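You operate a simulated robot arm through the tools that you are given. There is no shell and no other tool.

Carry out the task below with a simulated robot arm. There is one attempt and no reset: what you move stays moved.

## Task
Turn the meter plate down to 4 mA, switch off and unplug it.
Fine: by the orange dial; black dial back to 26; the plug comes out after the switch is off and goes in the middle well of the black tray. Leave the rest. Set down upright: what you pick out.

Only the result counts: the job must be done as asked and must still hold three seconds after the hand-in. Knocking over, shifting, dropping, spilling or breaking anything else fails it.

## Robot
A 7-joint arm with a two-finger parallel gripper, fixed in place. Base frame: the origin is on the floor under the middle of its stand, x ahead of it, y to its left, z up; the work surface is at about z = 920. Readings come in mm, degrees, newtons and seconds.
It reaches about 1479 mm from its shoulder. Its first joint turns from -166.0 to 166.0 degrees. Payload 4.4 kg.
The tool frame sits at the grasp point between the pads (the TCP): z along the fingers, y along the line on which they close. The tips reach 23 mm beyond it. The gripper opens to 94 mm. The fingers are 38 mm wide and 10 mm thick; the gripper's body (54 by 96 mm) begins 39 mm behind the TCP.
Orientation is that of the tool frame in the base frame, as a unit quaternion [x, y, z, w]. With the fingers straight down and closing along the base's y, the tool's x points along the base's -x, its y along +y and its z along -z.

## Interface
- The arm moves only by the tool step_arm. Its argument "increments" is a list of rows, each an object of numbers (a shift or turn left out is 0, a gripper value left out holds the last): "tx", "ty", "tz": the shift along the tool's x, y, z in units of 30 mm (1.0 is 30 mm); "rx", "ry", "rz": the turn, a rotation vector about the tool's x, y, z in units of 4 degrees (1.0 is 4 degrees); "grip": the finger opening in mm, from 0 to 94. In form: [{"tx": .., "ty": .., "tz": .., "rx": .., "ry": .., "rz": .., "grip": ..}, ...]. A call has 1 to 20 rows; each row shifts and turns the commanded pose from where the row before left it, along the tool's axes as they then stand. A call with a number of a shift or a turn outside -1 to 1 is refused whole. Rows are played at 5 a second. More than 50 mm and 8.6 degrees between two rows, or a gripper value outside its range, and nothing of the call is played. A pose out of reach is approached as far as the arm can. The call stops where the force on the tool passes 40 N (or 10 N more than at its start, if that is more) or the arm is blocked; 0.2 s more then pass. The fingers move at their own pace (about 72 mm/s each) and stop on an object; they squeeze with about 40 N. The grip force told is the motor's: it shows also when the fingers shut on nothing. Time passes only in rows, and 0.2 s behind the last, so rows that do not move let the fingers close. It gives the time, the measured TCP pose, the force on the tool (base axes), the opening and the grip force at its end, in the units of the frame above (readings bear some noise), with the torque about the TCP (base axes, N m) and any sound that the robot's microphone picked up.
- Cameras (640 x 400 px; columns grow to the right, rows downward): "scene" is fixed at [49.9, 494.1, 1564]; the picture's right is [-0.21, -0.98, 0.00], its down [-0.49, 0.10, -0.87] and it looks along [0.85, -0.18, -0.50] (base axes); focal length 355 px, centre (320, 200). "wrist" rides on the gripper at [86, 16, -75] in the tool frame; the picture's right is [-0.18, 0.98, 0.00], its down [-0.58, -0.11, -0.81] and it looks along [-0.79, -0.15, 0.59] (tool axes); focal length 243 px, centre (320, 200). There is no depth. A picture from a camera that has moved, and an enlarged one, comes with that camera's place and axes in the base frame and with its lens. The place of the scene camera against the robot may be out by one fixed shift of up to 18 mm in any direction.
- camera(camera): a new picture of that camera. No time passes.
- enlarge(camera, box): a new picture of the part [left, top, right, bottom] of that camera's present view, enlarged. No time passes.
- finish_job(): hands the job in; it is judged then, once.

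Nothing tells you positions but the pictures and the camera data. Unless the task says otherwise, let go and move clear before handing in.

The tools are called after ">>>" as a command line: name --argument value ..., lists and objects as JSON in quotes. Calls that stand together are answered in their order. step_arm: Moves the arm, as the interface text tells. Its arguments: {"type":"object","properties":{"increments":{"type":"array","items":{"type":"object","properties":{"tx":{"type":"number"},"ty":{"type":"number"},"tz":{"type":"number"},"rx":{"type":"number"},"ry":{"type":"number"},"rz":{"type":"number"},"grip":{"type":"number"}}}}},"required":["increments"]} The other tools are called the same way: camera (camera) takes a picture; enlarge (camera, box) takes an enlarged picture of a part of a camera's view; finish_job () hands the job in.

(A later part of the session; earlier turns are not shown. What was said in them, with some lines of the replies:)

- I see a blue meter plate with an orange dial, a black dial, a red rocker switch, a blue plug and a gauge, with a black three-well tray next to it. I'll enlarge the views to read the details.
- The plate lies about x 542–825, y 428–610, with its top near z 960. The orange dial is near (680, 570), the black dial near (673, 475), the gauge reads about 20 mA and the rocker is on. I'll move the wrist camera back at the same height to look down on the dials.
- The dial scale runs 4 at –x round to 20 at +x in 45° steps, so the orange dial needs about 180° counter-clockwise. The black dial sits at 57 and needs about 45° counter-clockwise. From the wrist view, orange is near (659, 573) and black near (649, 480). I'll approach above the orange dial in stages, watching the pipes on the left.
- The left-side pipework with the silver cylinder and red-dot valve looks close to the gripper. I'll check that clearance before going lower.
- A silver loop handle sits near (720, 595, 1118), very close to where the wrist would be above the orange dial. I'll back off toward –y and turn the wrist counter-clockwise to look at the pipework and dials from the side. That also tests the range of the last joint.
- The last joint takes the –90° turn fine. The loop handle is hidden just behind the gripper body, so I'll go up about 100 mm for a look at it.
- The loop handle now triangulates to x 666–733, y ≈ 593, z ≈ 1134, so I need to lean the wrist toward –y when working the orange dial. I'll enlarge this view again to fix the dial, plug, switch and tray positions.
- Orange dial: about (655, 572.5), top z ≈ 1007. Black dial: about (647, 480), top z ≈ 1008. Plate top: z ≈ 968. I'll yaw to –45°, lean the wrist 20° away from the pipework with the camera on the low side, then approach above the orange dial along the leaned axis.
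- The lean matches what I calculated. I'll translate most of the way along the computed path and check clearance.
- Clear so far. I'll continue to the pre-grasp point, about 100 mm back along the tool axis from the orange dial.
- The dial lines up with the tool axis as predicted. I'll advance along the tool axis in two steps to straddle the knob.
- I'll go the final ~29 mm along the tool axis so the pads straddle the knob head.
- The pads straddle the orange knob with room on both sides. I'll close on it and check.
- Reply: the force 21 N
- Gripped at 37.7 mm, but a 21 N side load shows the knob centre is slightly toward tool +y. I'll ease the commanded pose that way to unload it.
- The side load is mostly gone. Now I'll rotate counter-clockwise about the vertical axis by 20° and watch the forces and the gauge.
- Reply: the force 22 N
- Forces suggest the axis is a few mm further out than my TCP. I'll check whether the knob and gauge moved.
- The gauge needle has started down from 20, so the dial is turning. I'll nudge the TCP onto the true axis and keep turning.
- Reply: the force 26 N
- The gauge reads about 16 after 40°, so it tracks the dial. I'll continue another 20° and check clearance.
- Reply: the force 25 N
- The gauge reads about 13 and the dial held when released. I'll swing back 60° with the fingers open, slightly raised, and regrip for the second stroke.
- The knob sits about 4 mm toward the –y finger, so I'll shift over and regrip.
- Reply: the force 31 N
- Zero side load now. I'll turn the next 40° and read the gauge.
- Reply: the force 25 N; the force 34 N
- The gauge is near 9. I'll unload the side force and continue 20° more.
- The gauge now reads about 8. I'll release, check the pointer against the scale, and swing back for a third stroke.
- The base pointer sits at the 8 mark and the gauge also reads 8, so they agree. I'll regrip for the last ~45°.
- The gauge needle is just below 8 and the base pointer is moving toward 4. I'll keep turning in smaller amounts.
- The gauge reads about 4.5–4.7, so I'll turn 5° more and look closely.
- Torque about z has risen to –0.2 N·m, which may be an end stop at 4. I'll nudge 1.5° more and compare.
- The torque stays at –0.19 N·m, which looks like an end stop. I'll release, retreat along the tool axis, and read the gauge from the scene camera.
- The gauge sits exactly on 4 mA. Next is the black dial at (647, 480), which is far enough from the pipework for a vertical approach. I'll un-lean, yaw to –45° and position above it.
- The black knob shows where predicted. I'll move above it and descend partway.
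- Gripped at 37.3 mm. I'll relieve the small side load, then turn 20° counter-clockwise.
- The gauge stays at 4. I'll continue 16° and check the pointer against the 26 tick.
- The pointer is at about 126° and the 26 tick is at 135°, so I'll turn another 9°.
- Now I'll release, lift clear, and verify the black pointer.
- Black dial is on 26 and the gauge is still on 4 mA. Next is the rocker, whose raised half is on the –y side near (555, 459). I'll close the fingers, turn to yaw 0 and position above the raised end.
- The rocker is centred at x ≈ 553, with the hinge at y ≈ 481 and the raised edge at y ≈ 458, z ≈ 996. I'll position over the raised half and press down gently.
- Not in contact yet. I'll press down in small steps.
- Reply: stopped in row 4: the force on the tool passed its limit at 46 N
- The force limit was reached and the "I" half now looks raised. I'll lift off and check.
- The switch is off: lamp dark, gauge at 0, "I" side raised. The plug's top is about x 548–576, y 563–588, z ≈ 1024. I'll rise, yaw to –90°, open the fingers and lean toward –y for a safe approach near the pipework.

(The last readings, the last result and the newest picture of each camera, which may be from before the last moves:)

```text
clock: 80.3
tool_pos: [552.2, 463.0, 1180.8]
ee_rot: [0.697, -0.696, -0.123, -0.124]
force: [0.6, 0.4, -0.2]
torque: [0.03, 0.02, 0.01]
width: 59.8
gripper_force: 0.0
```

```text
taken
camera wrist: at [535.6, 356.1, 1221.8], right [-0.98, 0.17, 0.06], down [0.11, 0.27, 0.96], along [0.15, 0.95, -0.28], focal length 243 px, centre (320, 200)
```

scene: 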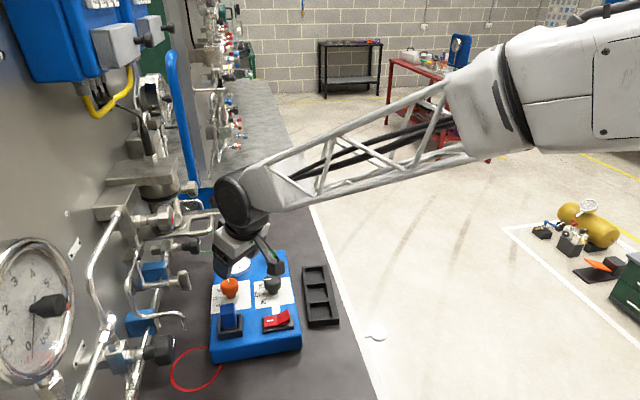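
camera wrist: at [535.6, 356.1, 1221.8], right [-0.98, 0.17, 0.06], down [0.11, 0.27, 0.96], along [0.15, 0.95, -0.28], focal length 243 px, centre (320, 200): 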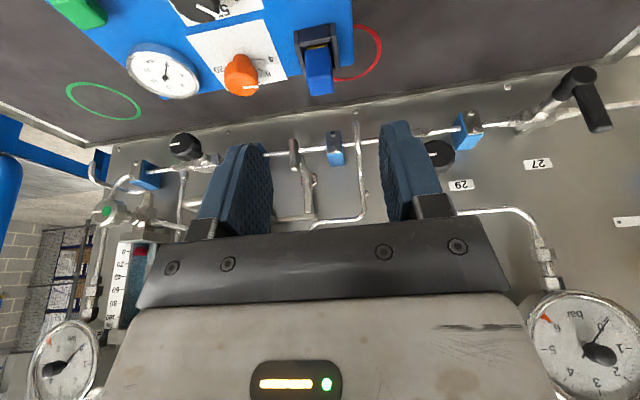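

>>> enlarge --camera "wrist" --box '[270, 0, 400, 110]'

>>> camera --camera "scene"

```text
3.64 times, centred on (335, 55) of wrist
camera zoom: at [535.6, 356.1, 1221.8], right [-0.98, 0.17, 0.06], down [0.11, 0.27, 0.96], along [0.15, 0.95, -0.28], focal length 882 px, centre (266, 727)
```

zoom: 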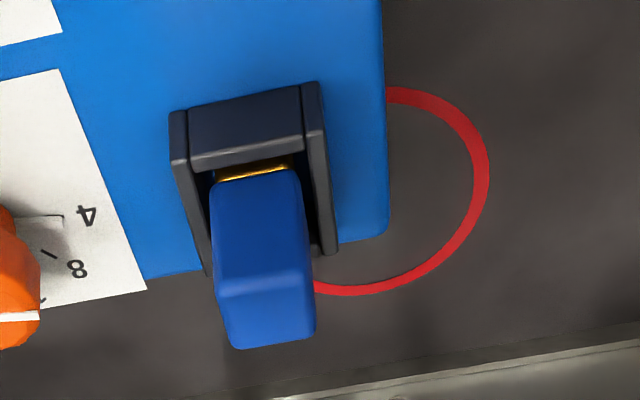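

```text
taken
```

scene: 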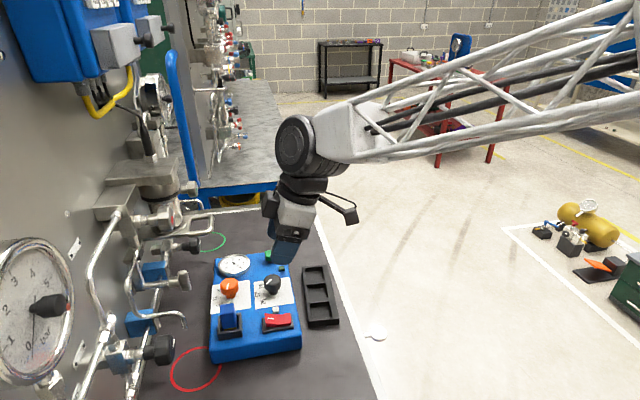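

The plug centre is about (561, 577) with its top near z 1025, and the socket rim is near z 987. I'll move to a pre-grasp point 100 mm back along the tool axis.

>>> step_arm --increments '[{"tx": -0.43, "ty": -0.073, "tz": 0.77}, {"tx": -0.43, "ty": -0.073, "tz": 0.77}, {"tx": -0.43, "ty": -0.073, "tz": 0.77}, {"tx": -0.43, "ty": -0.073, "tz": 0.77}, {}]'

>>> camera --camera "wrist"

>>> enlarge --camera "scene" --box '[120, 150, 330, 370]'

```text
clock: 81.5
tool_pos: [562.2, 542.5, 1111.6]
ee_rot: [0.697, -0.696, -0.123, -0.124]
force: [-0.1, 0.6, -0.2]
torque: [-0.01, 0.0, 0.01]
width: 60.0
gripper_force: 0.1
```

```text
taken
camera wrist: at [544.7, 436.0, 1152.9], right [-0.98, 0.17, 0.06], down [0.11, 0.27, 0.96], along [0.15, 0.95, -0.28], focal length 243 px, centre (320, 200)
```

wrist: 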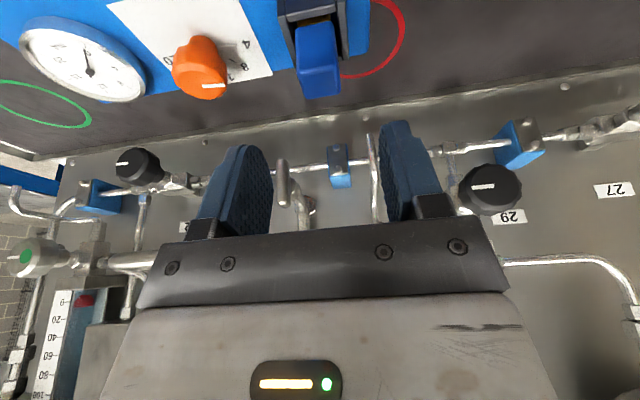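

```text
1.82 times, centred on (225, 260) of scene
camera zoom: at [49.9, 494.1, 1564.0], right [-0.21, -0.98, 0.0], down [-0.49, 0.1, -0.87], along [0.85, -0.18, -0.5], focal length 646 px, centre (493, 91)
```

zoom: 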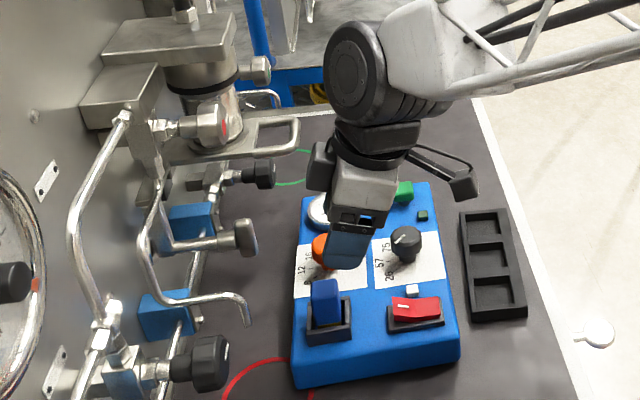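

The plug lines up as predicted. I'll advance along the tool axis in two parts.

>>> step_arm --increments '[{"tz": 0.8, "ty": 0.03}, {"tz": 0.8}, {"tz": 0.7}, {}]'

>>> camera --camera "wrist"

>>> enlarge --camera "scene" --box '[150, 180, 330, 370]'

```text
clock: 82.5
tool_pos: [562.2, 565.9, 1048.1]
ee_rot: [0.696, -0.696, -0.123, -0.124]
force: [-0.3, -0.7, 0.6]
torque: [-0.01, 0.0, 0.0]
width: 60.0
gripper_force: 0.0
```

```text
taken
camera wrist: at [544.5, 459.3, 1088.7], right [-0.98, 0.17, 0.06], down [0.11, 0.27, 0.96], along [0.15, 0.95, -0.28], focal length 243 px, centre (320, 200)
```

wrist: 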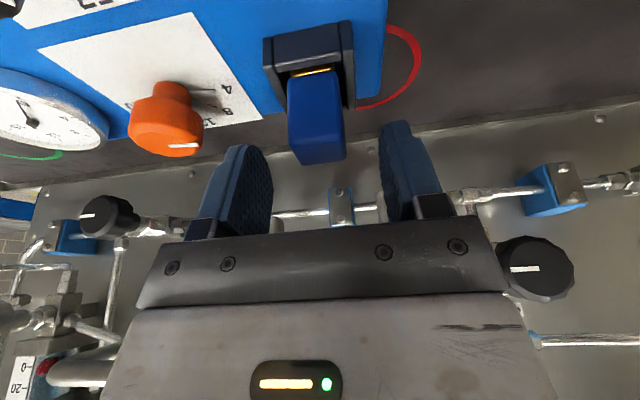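

```text
2.11 times, centred on (240, 275) of scene
camera zoom: at [49.9, 494.1, 1564.0], right [-0.21, -0.98, 0.0], down [-0.49, 0.1, -0.87], along [0.85, -0.18, -0.5], focal length 748 px, centre (488, 42)
```

zoom: 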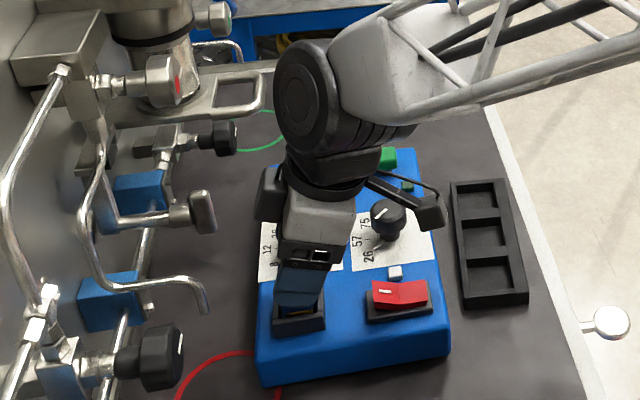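

>>> step_arm --increments '[{"tz": 0.5}, {"tz": 0.54}, {}]'

>>> camera --camera "wrist"

```text
clock: 83.3
tool_pos: [561.1, 576.9, 1017.3]
ee_rot: [-0.696, 0.696, 0.123, 0.125]
force: [-0.5, 0.1, 0.1]
torque: [0.0, 0.04, -0.01]
width: 59.9
gripper_force: 0.2
```

```text
taken
camera wrist: at [544.0, 470.3, 1058.0], right [-0.98, 0.17, 0.06], down [0.11, 0.27, 0.96], along [0.15, 0.95, -0.28], focal length 243 px, centre (320, 200)
```

wrist: 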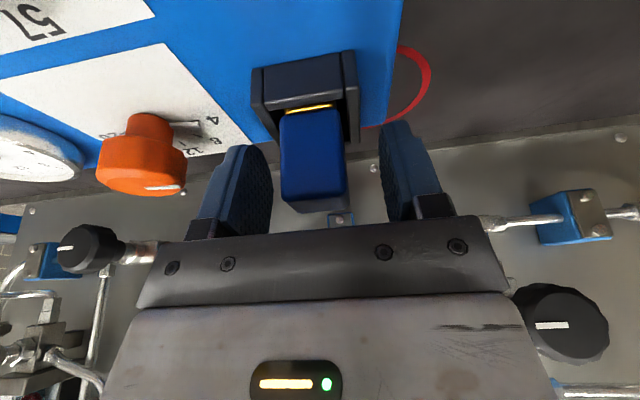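

The plug is between the pads. I'll raise 3 mm to stay clear of the socket rim, then close.

>>> step_arm --increments '[{"tx": -0.034, "tz": -0.094}, {"grip": 48}, {"grip": 36}, {"grip": 26}, {"grip": 20}, {"grip": 20}, {"grip": 20}]'

>>> camera --camera "wrist"

```text
clock: 84.9
tool_pos: [560.8, 576.3, 1020.7]
ee_rot: [0.697, -0.696, -0.122, -0.123]
force: [1.9, -0.5, 4.8]
torque: [-0.01, 0.01, 0.03]
width: 27.6
gripper_force: 40.1
```

```text
taken
camera wrist: at [543.9, 470.2, 1061.6], right [-0.98, 0.17, 0.06], down [0.11, 0.27, 0.96], along [0.15, 0.95, -0.28], focal length 243 px, centre (320, 200)
```

wrist: 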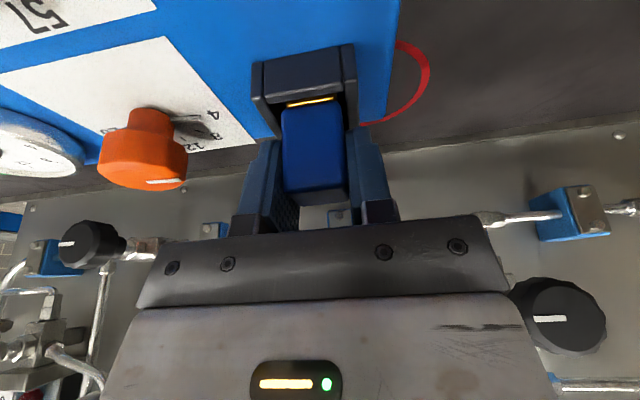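

Gripped at 27.6 mm with almost no side load. Now I'll pull straight up, slowly at first.

>>> step_arm --increments '[{"tx": -0.034, "tz": -0.094}, {"tx": -0.034, "tz": -0.094}, {"tx": -0.034, "tz": -0.094}, {"tx": -0.034, "tz": -0.094}, {}]'

>>> enlarge --camera "wrist" --box '[220, 20, 420, 230]'

```text
clock: 86.1
tool_pos: [560.8, 577.1, 1033.3]
ee_rot: [0.697, -0.696, -0.123, -0.123]
force: [-0.1, -0.1, -0.2]
torque: [-0.01, 0.0, -0.02]
width: 27.7
gripper_force: 40.2
```

```text
1.90 times, centred on (320, 125) of wrist
camera zoom: at [543.8, 470.5, 1073.5], right [-0.98, 0.17, 0.06], down [0.11, 0.27, 0.96], along [0.15, 0.95, -0.28], focal length 462 px, centre (320, 343)
```

zoom: 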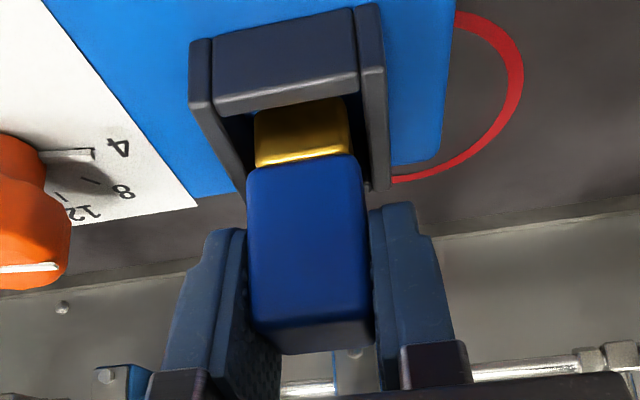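

It's coming out freely and the gold base is showing. I'll continue straight up.

>>> step_arm --increments '[{"tx": -0.1, "tz": -0.28}, {"tx": -0.1, "tz": -0.28}, {"tx": -0.171, "tz": -0.47}, {"tx": -0.171, "tz": -0.47}, {"tx": -0.171, "tz": -0.47}, {}]'

>>> camera --camera "wrist"

>>> enlarge --camera "scene" --box '[150, 180, 350, 370]'

```text
clock: 87.5
tool_pos: [561.4, 577.1, 1096.5]
ee_rot: [0.697, -0.696, -0.123, -0.124]
force: [0.0, -0.3, -0.6]
torque: [0.03, -0.01, 0.02]
width: 27.7
gripper_force: 40.0
```

```text
taken
camera wrist: at [543.5, 470.1, 1136.6], right [-0.98, 0.17, 0.06], down [0.11, 0.27, 0.96], along [0.15, 0.95, -0.28], focal length 243 px, centre (320, 200)
```

wrist: 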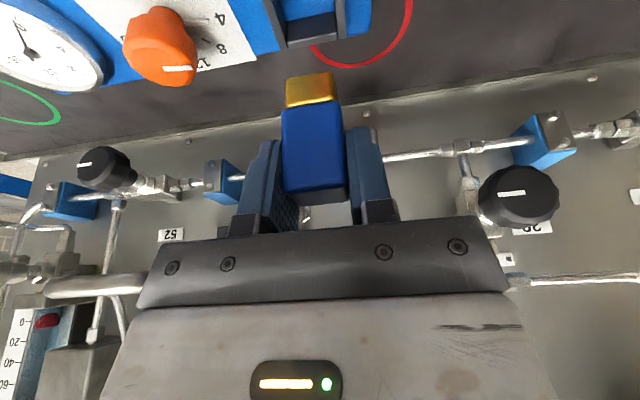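

```text
2.11 times, centred on (250, 275) of scene
camera zoom: at [49.9, 494.1, 1564.0], right [-0.21, -0.98, 0.0], down [-0.49, 0.1, -0.87], along [0.85, -0.18, -0.5], focal length 748 px, centre (467, 42)
```

zoom: 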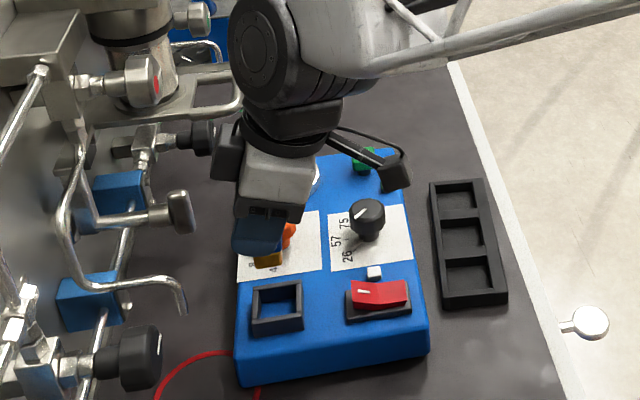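

The plug is out with about 52 mm of plug below the TCP. I'll carry it, keeping this orientation, out over the tray side and look at the tray.

>>> step_arm --increments '[{"tx": -0.17, "tz": -0.47}, {"tx": 0.879, "tz": -0.33}, {"tx": 0.879, "tz": -0.33}, {"tx": 0.879, "tz": -0.33}, {"tx": 0.879, "tz": -0.33}, {"tx": 0.879, "tz": -0.33}, {"tx": 0.879, "tz": -0.33}, {"tx": 0.879, "tz": -0.33}, {}]'

>>> camera --camera "wrist"

>>> camera --camera "scene"

```text
clock: 89.5
tool_pos: [560.1, 378.0, 1112.8]
ee_rot: [0.696, -0.696, -0.123, -0.125]
force: [0.0, -0.1, -0.9]
torque: [0.02, 0.05, -0.01]
width: 27.4
gripper_force: 40.1
```

```text
taken
camera wrist: at [544.4, 271.7, 1153.4], right [-0.98, 0.17, 0.06], down [0.11, 0.27, 0.96], along [0.15, 0.95, -0.28], focal length 243 px, centre (320, 200)
```

wrist: 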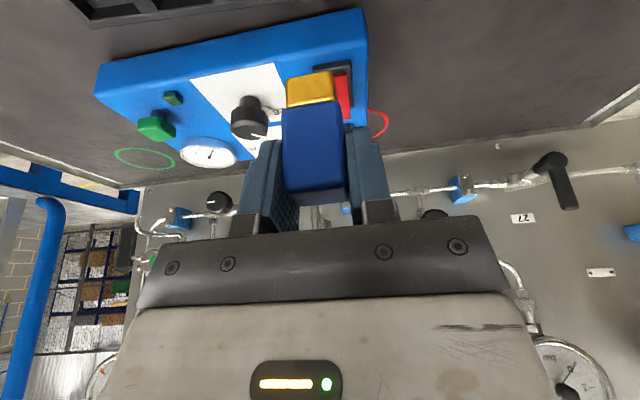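

```text
taken
```

scene: 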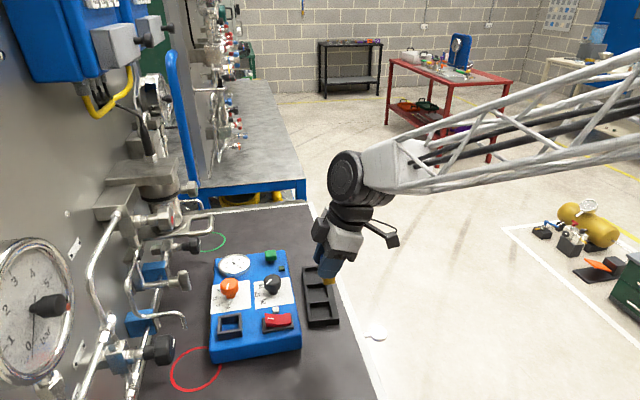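

The tray is almost out of this view. I'll back off further toward –y and up a bit to see it properly past the plug.

>>> step_arm --increments '[{"tx": 0.9, "tz": -0.7}, {"tx": 0.9, "tz": -0.7}, {"tx": 0.9, "tz": -0.7}, {"tx": 0.9, "tz": -0.7}, {"tx": 0.9, "tz": -0.7}, {"tx": 0.9, "tz": -0.7}, {}]'

>>> camera --camera "wrist"

>>> enlarge --camera "scene" --box '[280, 250, 360, 340]'

```text
clock: 91.1
tool_pos: [560.3, 183.4, 1174.5]
ee_rot: [0.697, -0.695, -0.123, -0.123]
force: [-0.4, 0.1, -0.6]
torque: [0.01, 0.01, 0.0]
width: 27.5
gripper_force: 39.9
```

```text
taken
camera wrist: at [543.9, 76.7, 1214.9], right [-0.98, 0.17, 0.06], down [0.11, 0.27, 0.96], along [0.15, 0.95, -0.28], focal length 243 px, centre (320, 200)
```

wrist: 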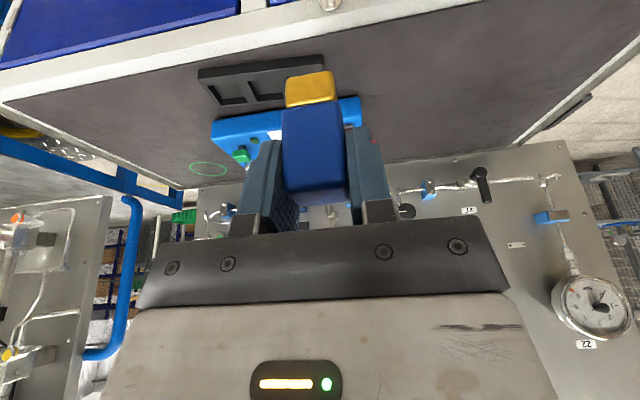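

```text
4.44 times, centred on (320, 295) of scene
camera zoom: at [49.9, 494.1, 1564.0], right [-0.21, -0.98, 0.0], down [-0.49, 0.1, -0.87], along [0.85, -0.18, -0.5], focal length 1579 px, centre (320, -222)
```

zoom: 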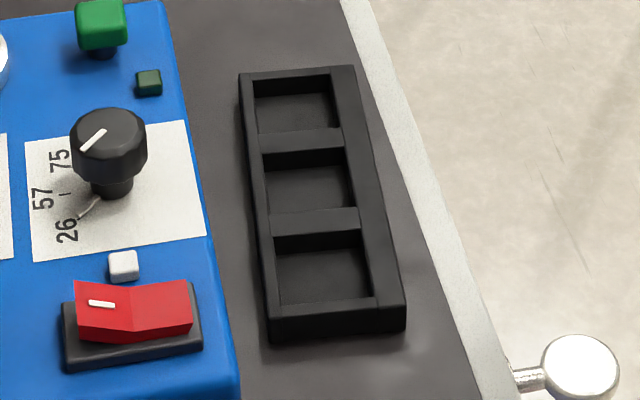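

>>> step_arm --increments '[{"ty": 0.8}, {"ty": 0.8}, {}]'

>>> camera --camera "wrist"

>>> enlarge --camera "wrist" --box '[160, 50, 290, 130]'

```text
clock: 91.9
tool_pos: [511.3, 183.3, 1173.9]
ee_rot: [0.697, -0.696, -0.123, -0.124]
force: [-0.4, -0.5, -1.1]
torque: [0.04, 0.01, -0.04]
width: 27.4
gripper_force: 40.6
```

```text
taken
camera wrist: at [495.5, 77.5, 1214.5], right [-0.98, 0.17, 0.06], down [0.11, 0.27, 0.96], along [0.15, 0.95, -0.28], focal length 243 px, centre (320, 200)
```

wrist: 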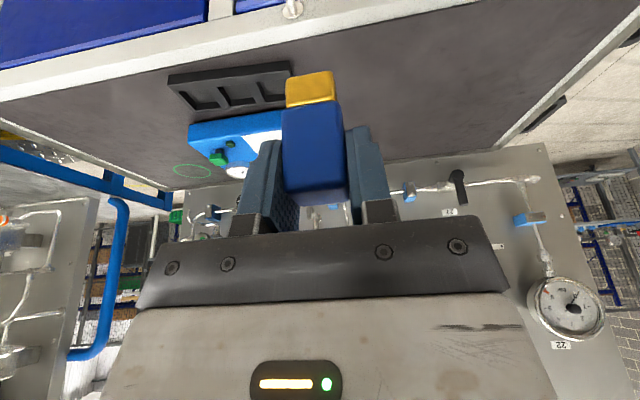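

```text
4.92 times, centred on (225, 90) of wrist
camera zoom: at [495.5, 77.5, 1214.5], right [-0.98, 0.17, 0.06], down [0.11, 0.27, 0.96], along [0.15, 0.95, -0.28], focal length 1194 px, centre (788, 742)
```

zoom: 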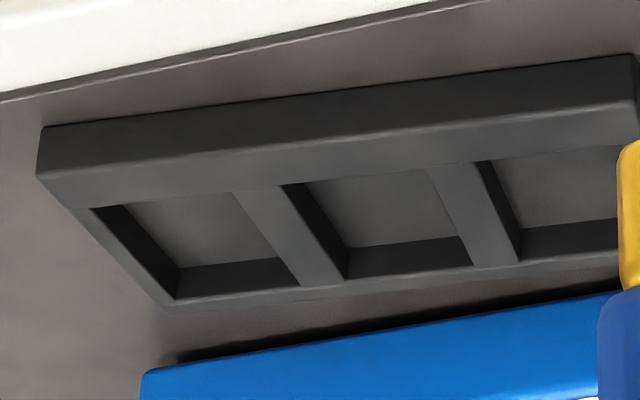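

The tray top is at z ≈ 938, the floor of the wells at about 925, and the middle well's centre near (663, 378), about 45 mm square. I'll carry the plug above it with orientation unchanged.

>>> step_arm --increments '[{"tx": -0.6, "ty": -0.634, "tz": 0.724}, {"tx": -0.6, "ty": -0.634, "tz": 0.724}, {"tx": -0.6, "ty": -0.634, "tz": 0.724}, {"tx": -0.6, "ty": -0.634, "tz": 0.724}, {"tx": -0.6, "ty": -0.634, "tz": 0.724}, {"tx": -0.6, "ty": -0.634, "tz": 0.724}, {"tx": -0.6, "ty": -0.634, "tz": 0.724}, {"tx": -0.6, "ty": -0.634, "tz": 0.724}, {}]'

>>> camera --camera "wrist"

>>> enlarge --camera "scene" --box '[230, 190, 380, 340]'

```text
clock: 93.9
tool_pos: [665.0, 380.6, 1060.9]
ee_rot: [0.697, -0.695, -0.123, -0.124]
force: [-0.3, -0.1, -1.7]
torque: [0.0, 0.01, 0.0]
width: 27.5
gripper_force: 40.1
```

```text
taken
camera wrist: at [647.9, 272.9, 1102.6], right [-0.98, 0.17, 0.06], down [0.11, 0.27, 0.96], along [0.15, 0.95, -0.28], focal length 243 px, centre (320, 200)
```

wrist: 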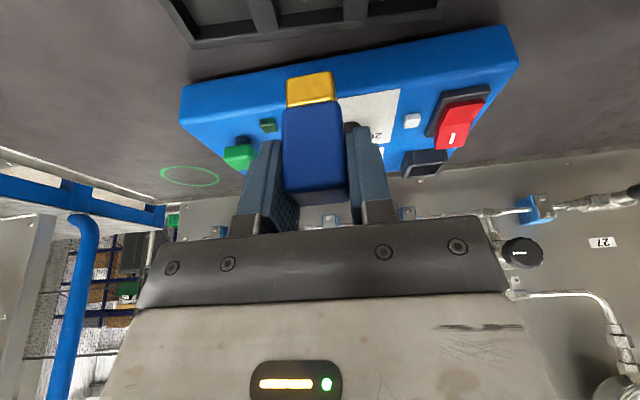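

```text
2.67 times, centred on (305, 265) of scene
camera zoom: at [49.9, 494.1, 1564.0], right [-0.21, -0.98, 0.0], down [-0.49, 0.1, -0.87], along [0.85, -0.18, -0.5], focal length 947 px, centre (360, 27)
```

zoom: 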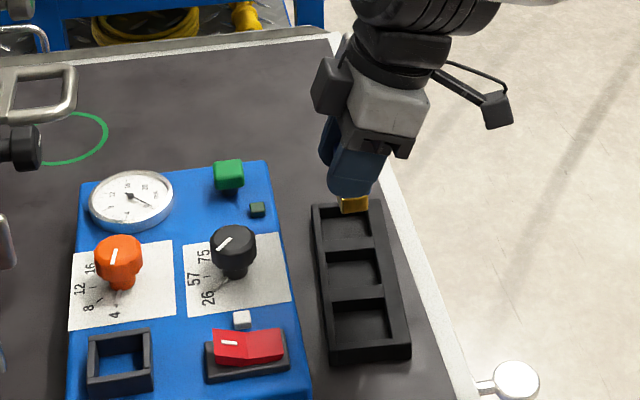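

The middle well's dividers line up on either side of the plug. I'll lower straight down, stopping just above.

>>> step_arm --increments '[{"tx": 0.239, "ty": 0.013, "tz": 0.587}, {"tx": 0.239, "ty": 0.013, "tz": 0.587}, {"tx": 0.239, "ty": 0.013, "tz": 0.587}, {}]'

>>> camera --camera "wrist"

>>> enlarge --camera "scene" --box '[260, 220, 360, 340]'

```text
clock: 94.9
tool_pos: [663.4, 376.6, 1004.1]
ee_rot: [0.696, -0.696, -0.123, -0.124]
force: [-0.1, 0.2, -1.4]
torque: [0.0, 0.02, -0.03]
width: 27.6
gripper_force: 40.1
```

```text
taken
camera wrist: at [646.9, 269.9, 1044.9], right [-0.98, 0.17, 0.06], down [0.11, 0.27, 0.96], along [0.15, 0.95, -0.28], focal length 243 px, centre (320, 200)
```

wrist: 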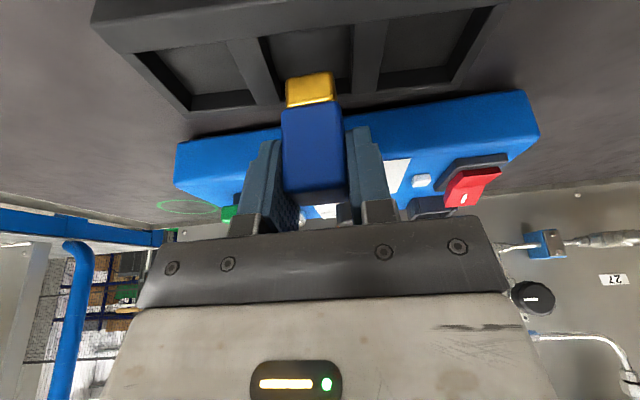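

```text
3.33 times, centred on (310, 280) of scene
camera zoom: at [49.9, 494.1, 1564.0], right [-0.21, -0.98, 0.0], down [-0.49, 0.1, -0.87], along [0.85, -0.18, -0.5], focal length 1184 px, centre (353, -67)
```

zoom: 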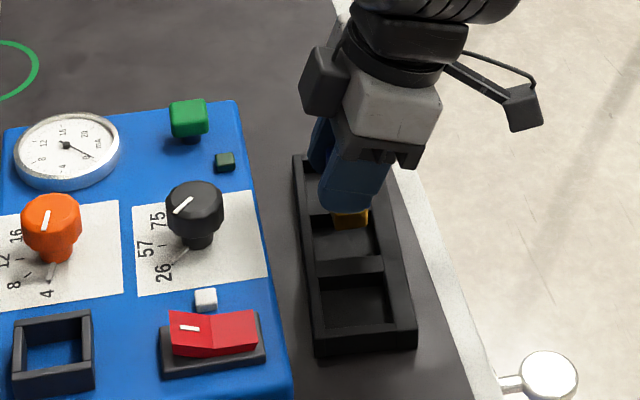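

>>> enlarge --camera "wrist" --box '[180, 0, 460, 160]'

```text
2.29 times, centred on (320, 80) of wrist
camera zoom: at [646.9, 269.9, 1044.9], right [-0.98, 0.17, 0.06], down [0.11, 0.27, 0.96], along [0.15, 0.95, -0.28], focal length 555 px, centre (320, 474)
```

zoom: 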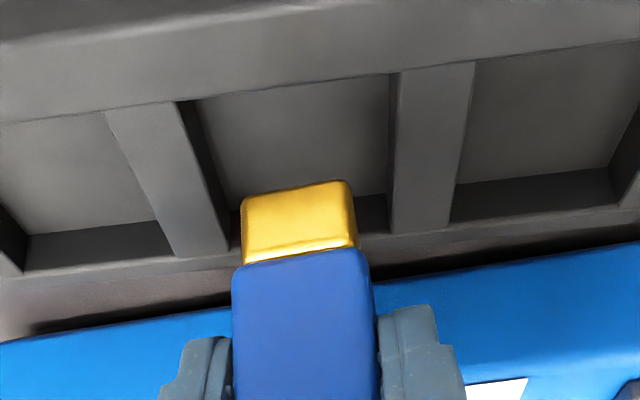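

The measured positions agree: the plug base is centred over the middle well. I'll lower slowly until light contact.

>>> step_arm --increments '[{"tx": 0.1, "tz": 0.3}, {"tx": 0.1, "tz": 0.3}, {"tx": 0.034, "tz": 0.094}, {"tx": 0.017, "tz": 0.047}, {}]'

>>> enlarge --camera "wrist" --box '[180, 0, 460, 160]'

```text
clock: 96.1
tool_pos: [663.5, 377.8, 981.9]
ee_rot: [0.697, -0.696, -0.122, -0.124]
force: [-0.1, 0.1, -0.4]
torque: [-0.01, -0.02, -0.02]
width: 27.5
gripper_force: 39.9
```

```text
2.29 times, centred on (320, 80) of wrist
camera zoom: at [646.8, 270.7, 1021.6], right [-0.98, 0.17, 0.06], down [0.11, 0.27, 0.96], along [0.15, 0.95, -0.28], focal length 555 px, centre (320, 474)
```

zoom: 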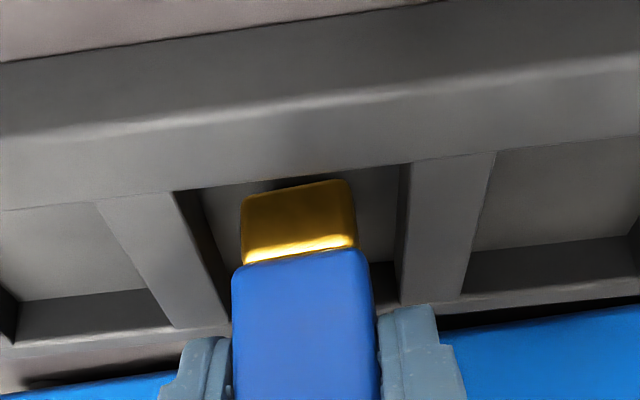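

>>> step_arm --increments '[{"tx": 0.0114, "tz": 0.0313}, {"tx": 0.0114, "tz": 0.0313}, {"tx": 0.0114, "tz": 0.0313}, {"tx": 0.0114, "tz": 0.0313}, {}]'

```text
clock: 97.3
tool_pos: [663.5, 377.1, 976.9]
ee_rot: [0.697, -0.696, -0.123, -0.124]
force: [0.2, -0.2, -1.0]
torque: [0.03, 0.02, -0.01]
width: 27.7
gripper_force: 39.6
```

>>> step_arm --increments '[{"tx": 0.0114, "tz": 0.0313}, {"tx": 0.0114, "tz": 0.0313}, {}]'

>>> enlarge --camera "wrist" --box '[180, 0, 460, 160]'

>>> enlarge --camera "scene" --box '[280, 240, 350, 310]'

```text
clock: 98.1
tool_pos: [663.4, 376.0, 976.3]
ee_rot: [0.697, -0.696, -0.123, -0.124]
force: [-0.9, -0.1, 2.6]
torque: [-0.01, 0.08, 0.04]
width: 27.6
gripper_force: 39.5
```

```text
2.29 times, centred on (320, 80) of wrist
camera zoom: at [646.9, 270.7, 1016.4], right [-0.98, 0.17, 0.06], down [0.11, 0.27, 0.96], along [0.15, 0.95, -0.28], focal length 555 px, centre (320, 474)
```

zoom: 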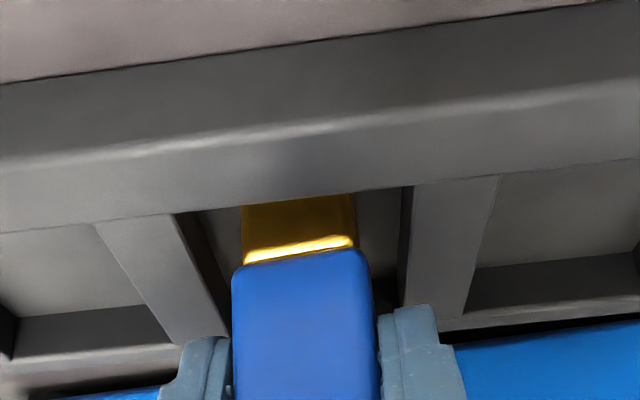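

```text
5.71 times, centred on (315, 275) of scene
camera zoom: at [49.9, 494.1, 1564.0], right [-0.21, -0.98, 0.0], down [-0.49, 0.1, -0.87], along [0.85, -0.18, -0.5], focal length 2030 px, centre (349, -229)
```

zoom: 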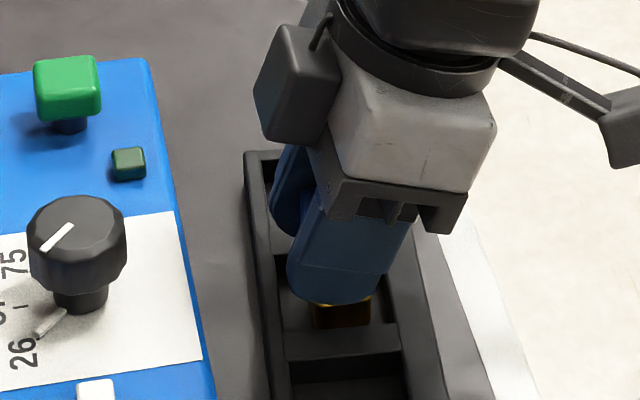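

Contact is just starting. One more small step to confirm it is seated.

>>> step_arm --increments '[{"tx": 0.008, "tz": 0.022}, {}, {}]'

```text
clock: 98.9
tool_pos: [664.8, 378.3, 976.6]
ee_rot: [0.697, -0.696, -0.122, -0.124]
force: [-0.2, 0.0, 15.3]
torque: [-0.11, 0.09, 0.0]
width: 27.5
gripper_force: 40.3
```

Seated on the floor of the well at 15 N. I'll ease up slightly and open the fingers.

>>> step_arm --increments '[{"tx": -0.008, "tz": -0.022}, {"grip": 30}, {"grip": 34}, {"grip": 40}, {"grip": 46}, {}]'

>>> camera --camera "wrist"

```text
clock: 100.3
tool_pos: [663.4, 377.3, 976.2]
ee_rot: [0.697, -0.696, -0.123, -0.124]
force: [-0.7, -0.7, 0.3]
torque: [-0.03, 0.0, 0.0]
width: 46.2
gripper_force: 0.1
```

```text
taken
camera wrist: at [647.0, 270.8, 1016.1], right [-0.98, 0.17, 0.06], down [0.11, 0.27, 0.96], along [0.15, 0.95, -0.28], focal length 243 px, centre (320, 200)
```

wrist: 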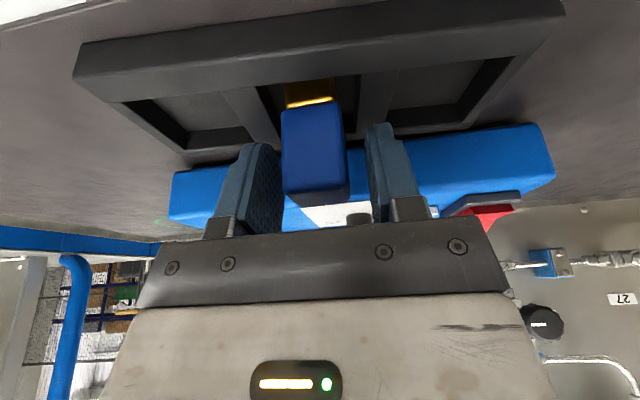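

The plug stands free between the open fingers. I'll back out along the tool axis and inspect.

>>> step_arm --increments '[{"tz": -0.4}, {"tz": -0.6}, {"tz": -1}, {"tz": -1}, {"tz": -1}, {"tz": -1}, {"tz": -1}, {"tz": -1}, {}]'

>>> camera --camera "scene"

>>> enlarge --camera "scene" --box '[195, 240, 355, 370]'

>>> camera --camera "wrist"

```text
clock: 102.3
tool_pos: [664.1, 305.6, 1173.0]
ee_rot: [0.697, -0.696, -0.123, -0.124]
force: [0.7, -0.1, 0.6]
torque: [0.02, -0.01, 0.0]
width: 46.2
gripper_force: 0.0
```

```text
taken
```

scene: 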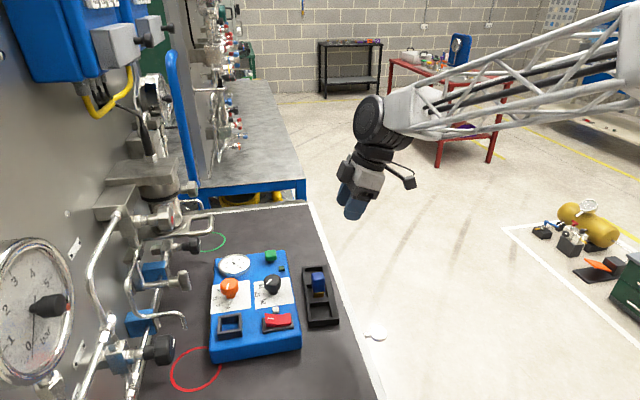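

```text
3.08 times, centred on (275, 305) of scene
camera zoom: at [49.9, 494.1, 1564.0], right [-0.21, -0.98, 0.0], down [-0.49, 0.1, -0.87], along [0.85, -0.18, -0.5], focal length 1093 px, centre (458, -123)
```

zoom: 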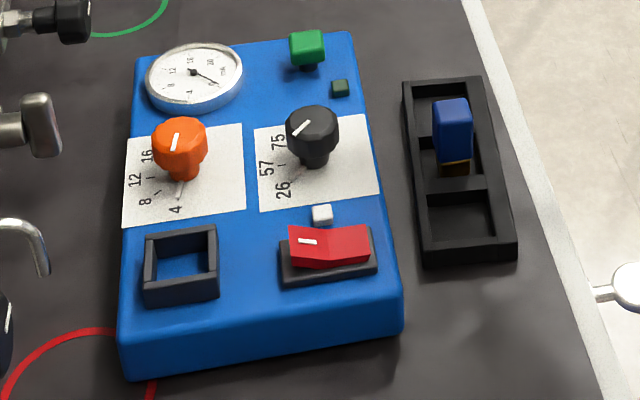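

```text
taken
camera wrist: at [646.2, 198.9, 1213.5], right [-0.98, 0.17, 0.06], down [0.11, 0.27, 0.96], along [0.15, 0.95, -0.28], focal length 243 px, centre (320, 200)
```

wrist: 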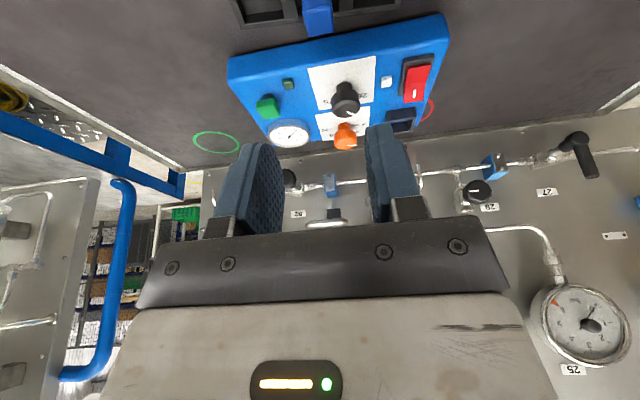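

The plug stands upright in the middle well. With it removed I can verify both base pointers against their marks.

>>> enlarge --camera "scene" --box '[220, 282, 244, 312]'

>>> enlarge --camera "scene" --box '[258, 270, 290, 304]'

>>> enlarge --camera "scene" --box '[298, 262, 340, 330]'

```text
13.33 times, centred on (232, 297) of scene
camera zoom: at [49.9, 494.1, 1564.0], right [-0.21, -0.98, 0.0], down [-0.49, 0.1, -0.87], along [0.85, -0.18, -0.5], focal length 4736 px, centre (1493, -1093)
```

zoom: 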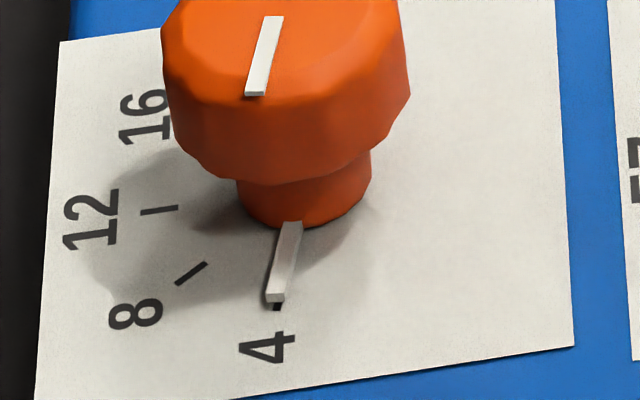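

```text
11.76 times, centred on (274, 287) of scene
camera zoom: at [49.9, 494.1, 1564.0], right [-0.21, -0.98, 0.0], down [-0.49, 0.1, -0.87], along [0.85, -0.18, -0.5], focal length 4179 px, centre (861, -824)
```

zoom: 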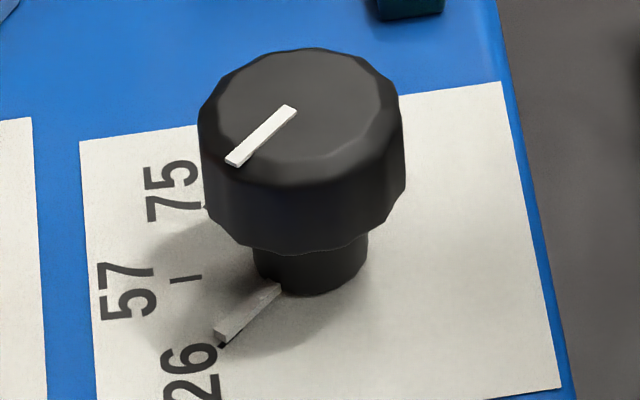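

```text
5.88 times, centred on (319, 296) of scene
camera zoom: at [49.9, 494.1, 1564.0], right [-0.21, -0.98, 0.0], down [-0.49, 0.1, -0.87], along [0.85, -0.18, -0.5], focal length 2089 px, centre (326, -365)
```

zoom: 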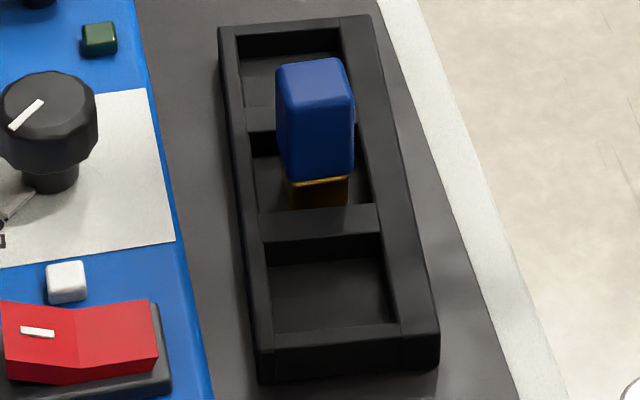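

Everything checks out: orange dial on 4 (the gauge read 4 mA before switch-off), black dial on 26, rocker off, and the plug upright in the middle well. The gripper is open and clear, so I'm handing in.

>>> finish_job

```text
The job is handed in.
```

The job is done and handed in; no verdict came back with the hand-in.

- **Orange dial:** turned down until the gauge read exactly 4 mA while the plate was still on. Its pointer is on the 4 mark.
- **Black dial:** back at 26, with its pointer on the mark.
- **Switch:** turned off after the dials were set. The lamp is dark and the gauge dropped to 0.
- **Plug:** pulled straight up after the switch was off. It now stands upright in the middle well of the black tray.

The arm touched nothing else on the plate, tray or pipework. The gripper is open and clear.
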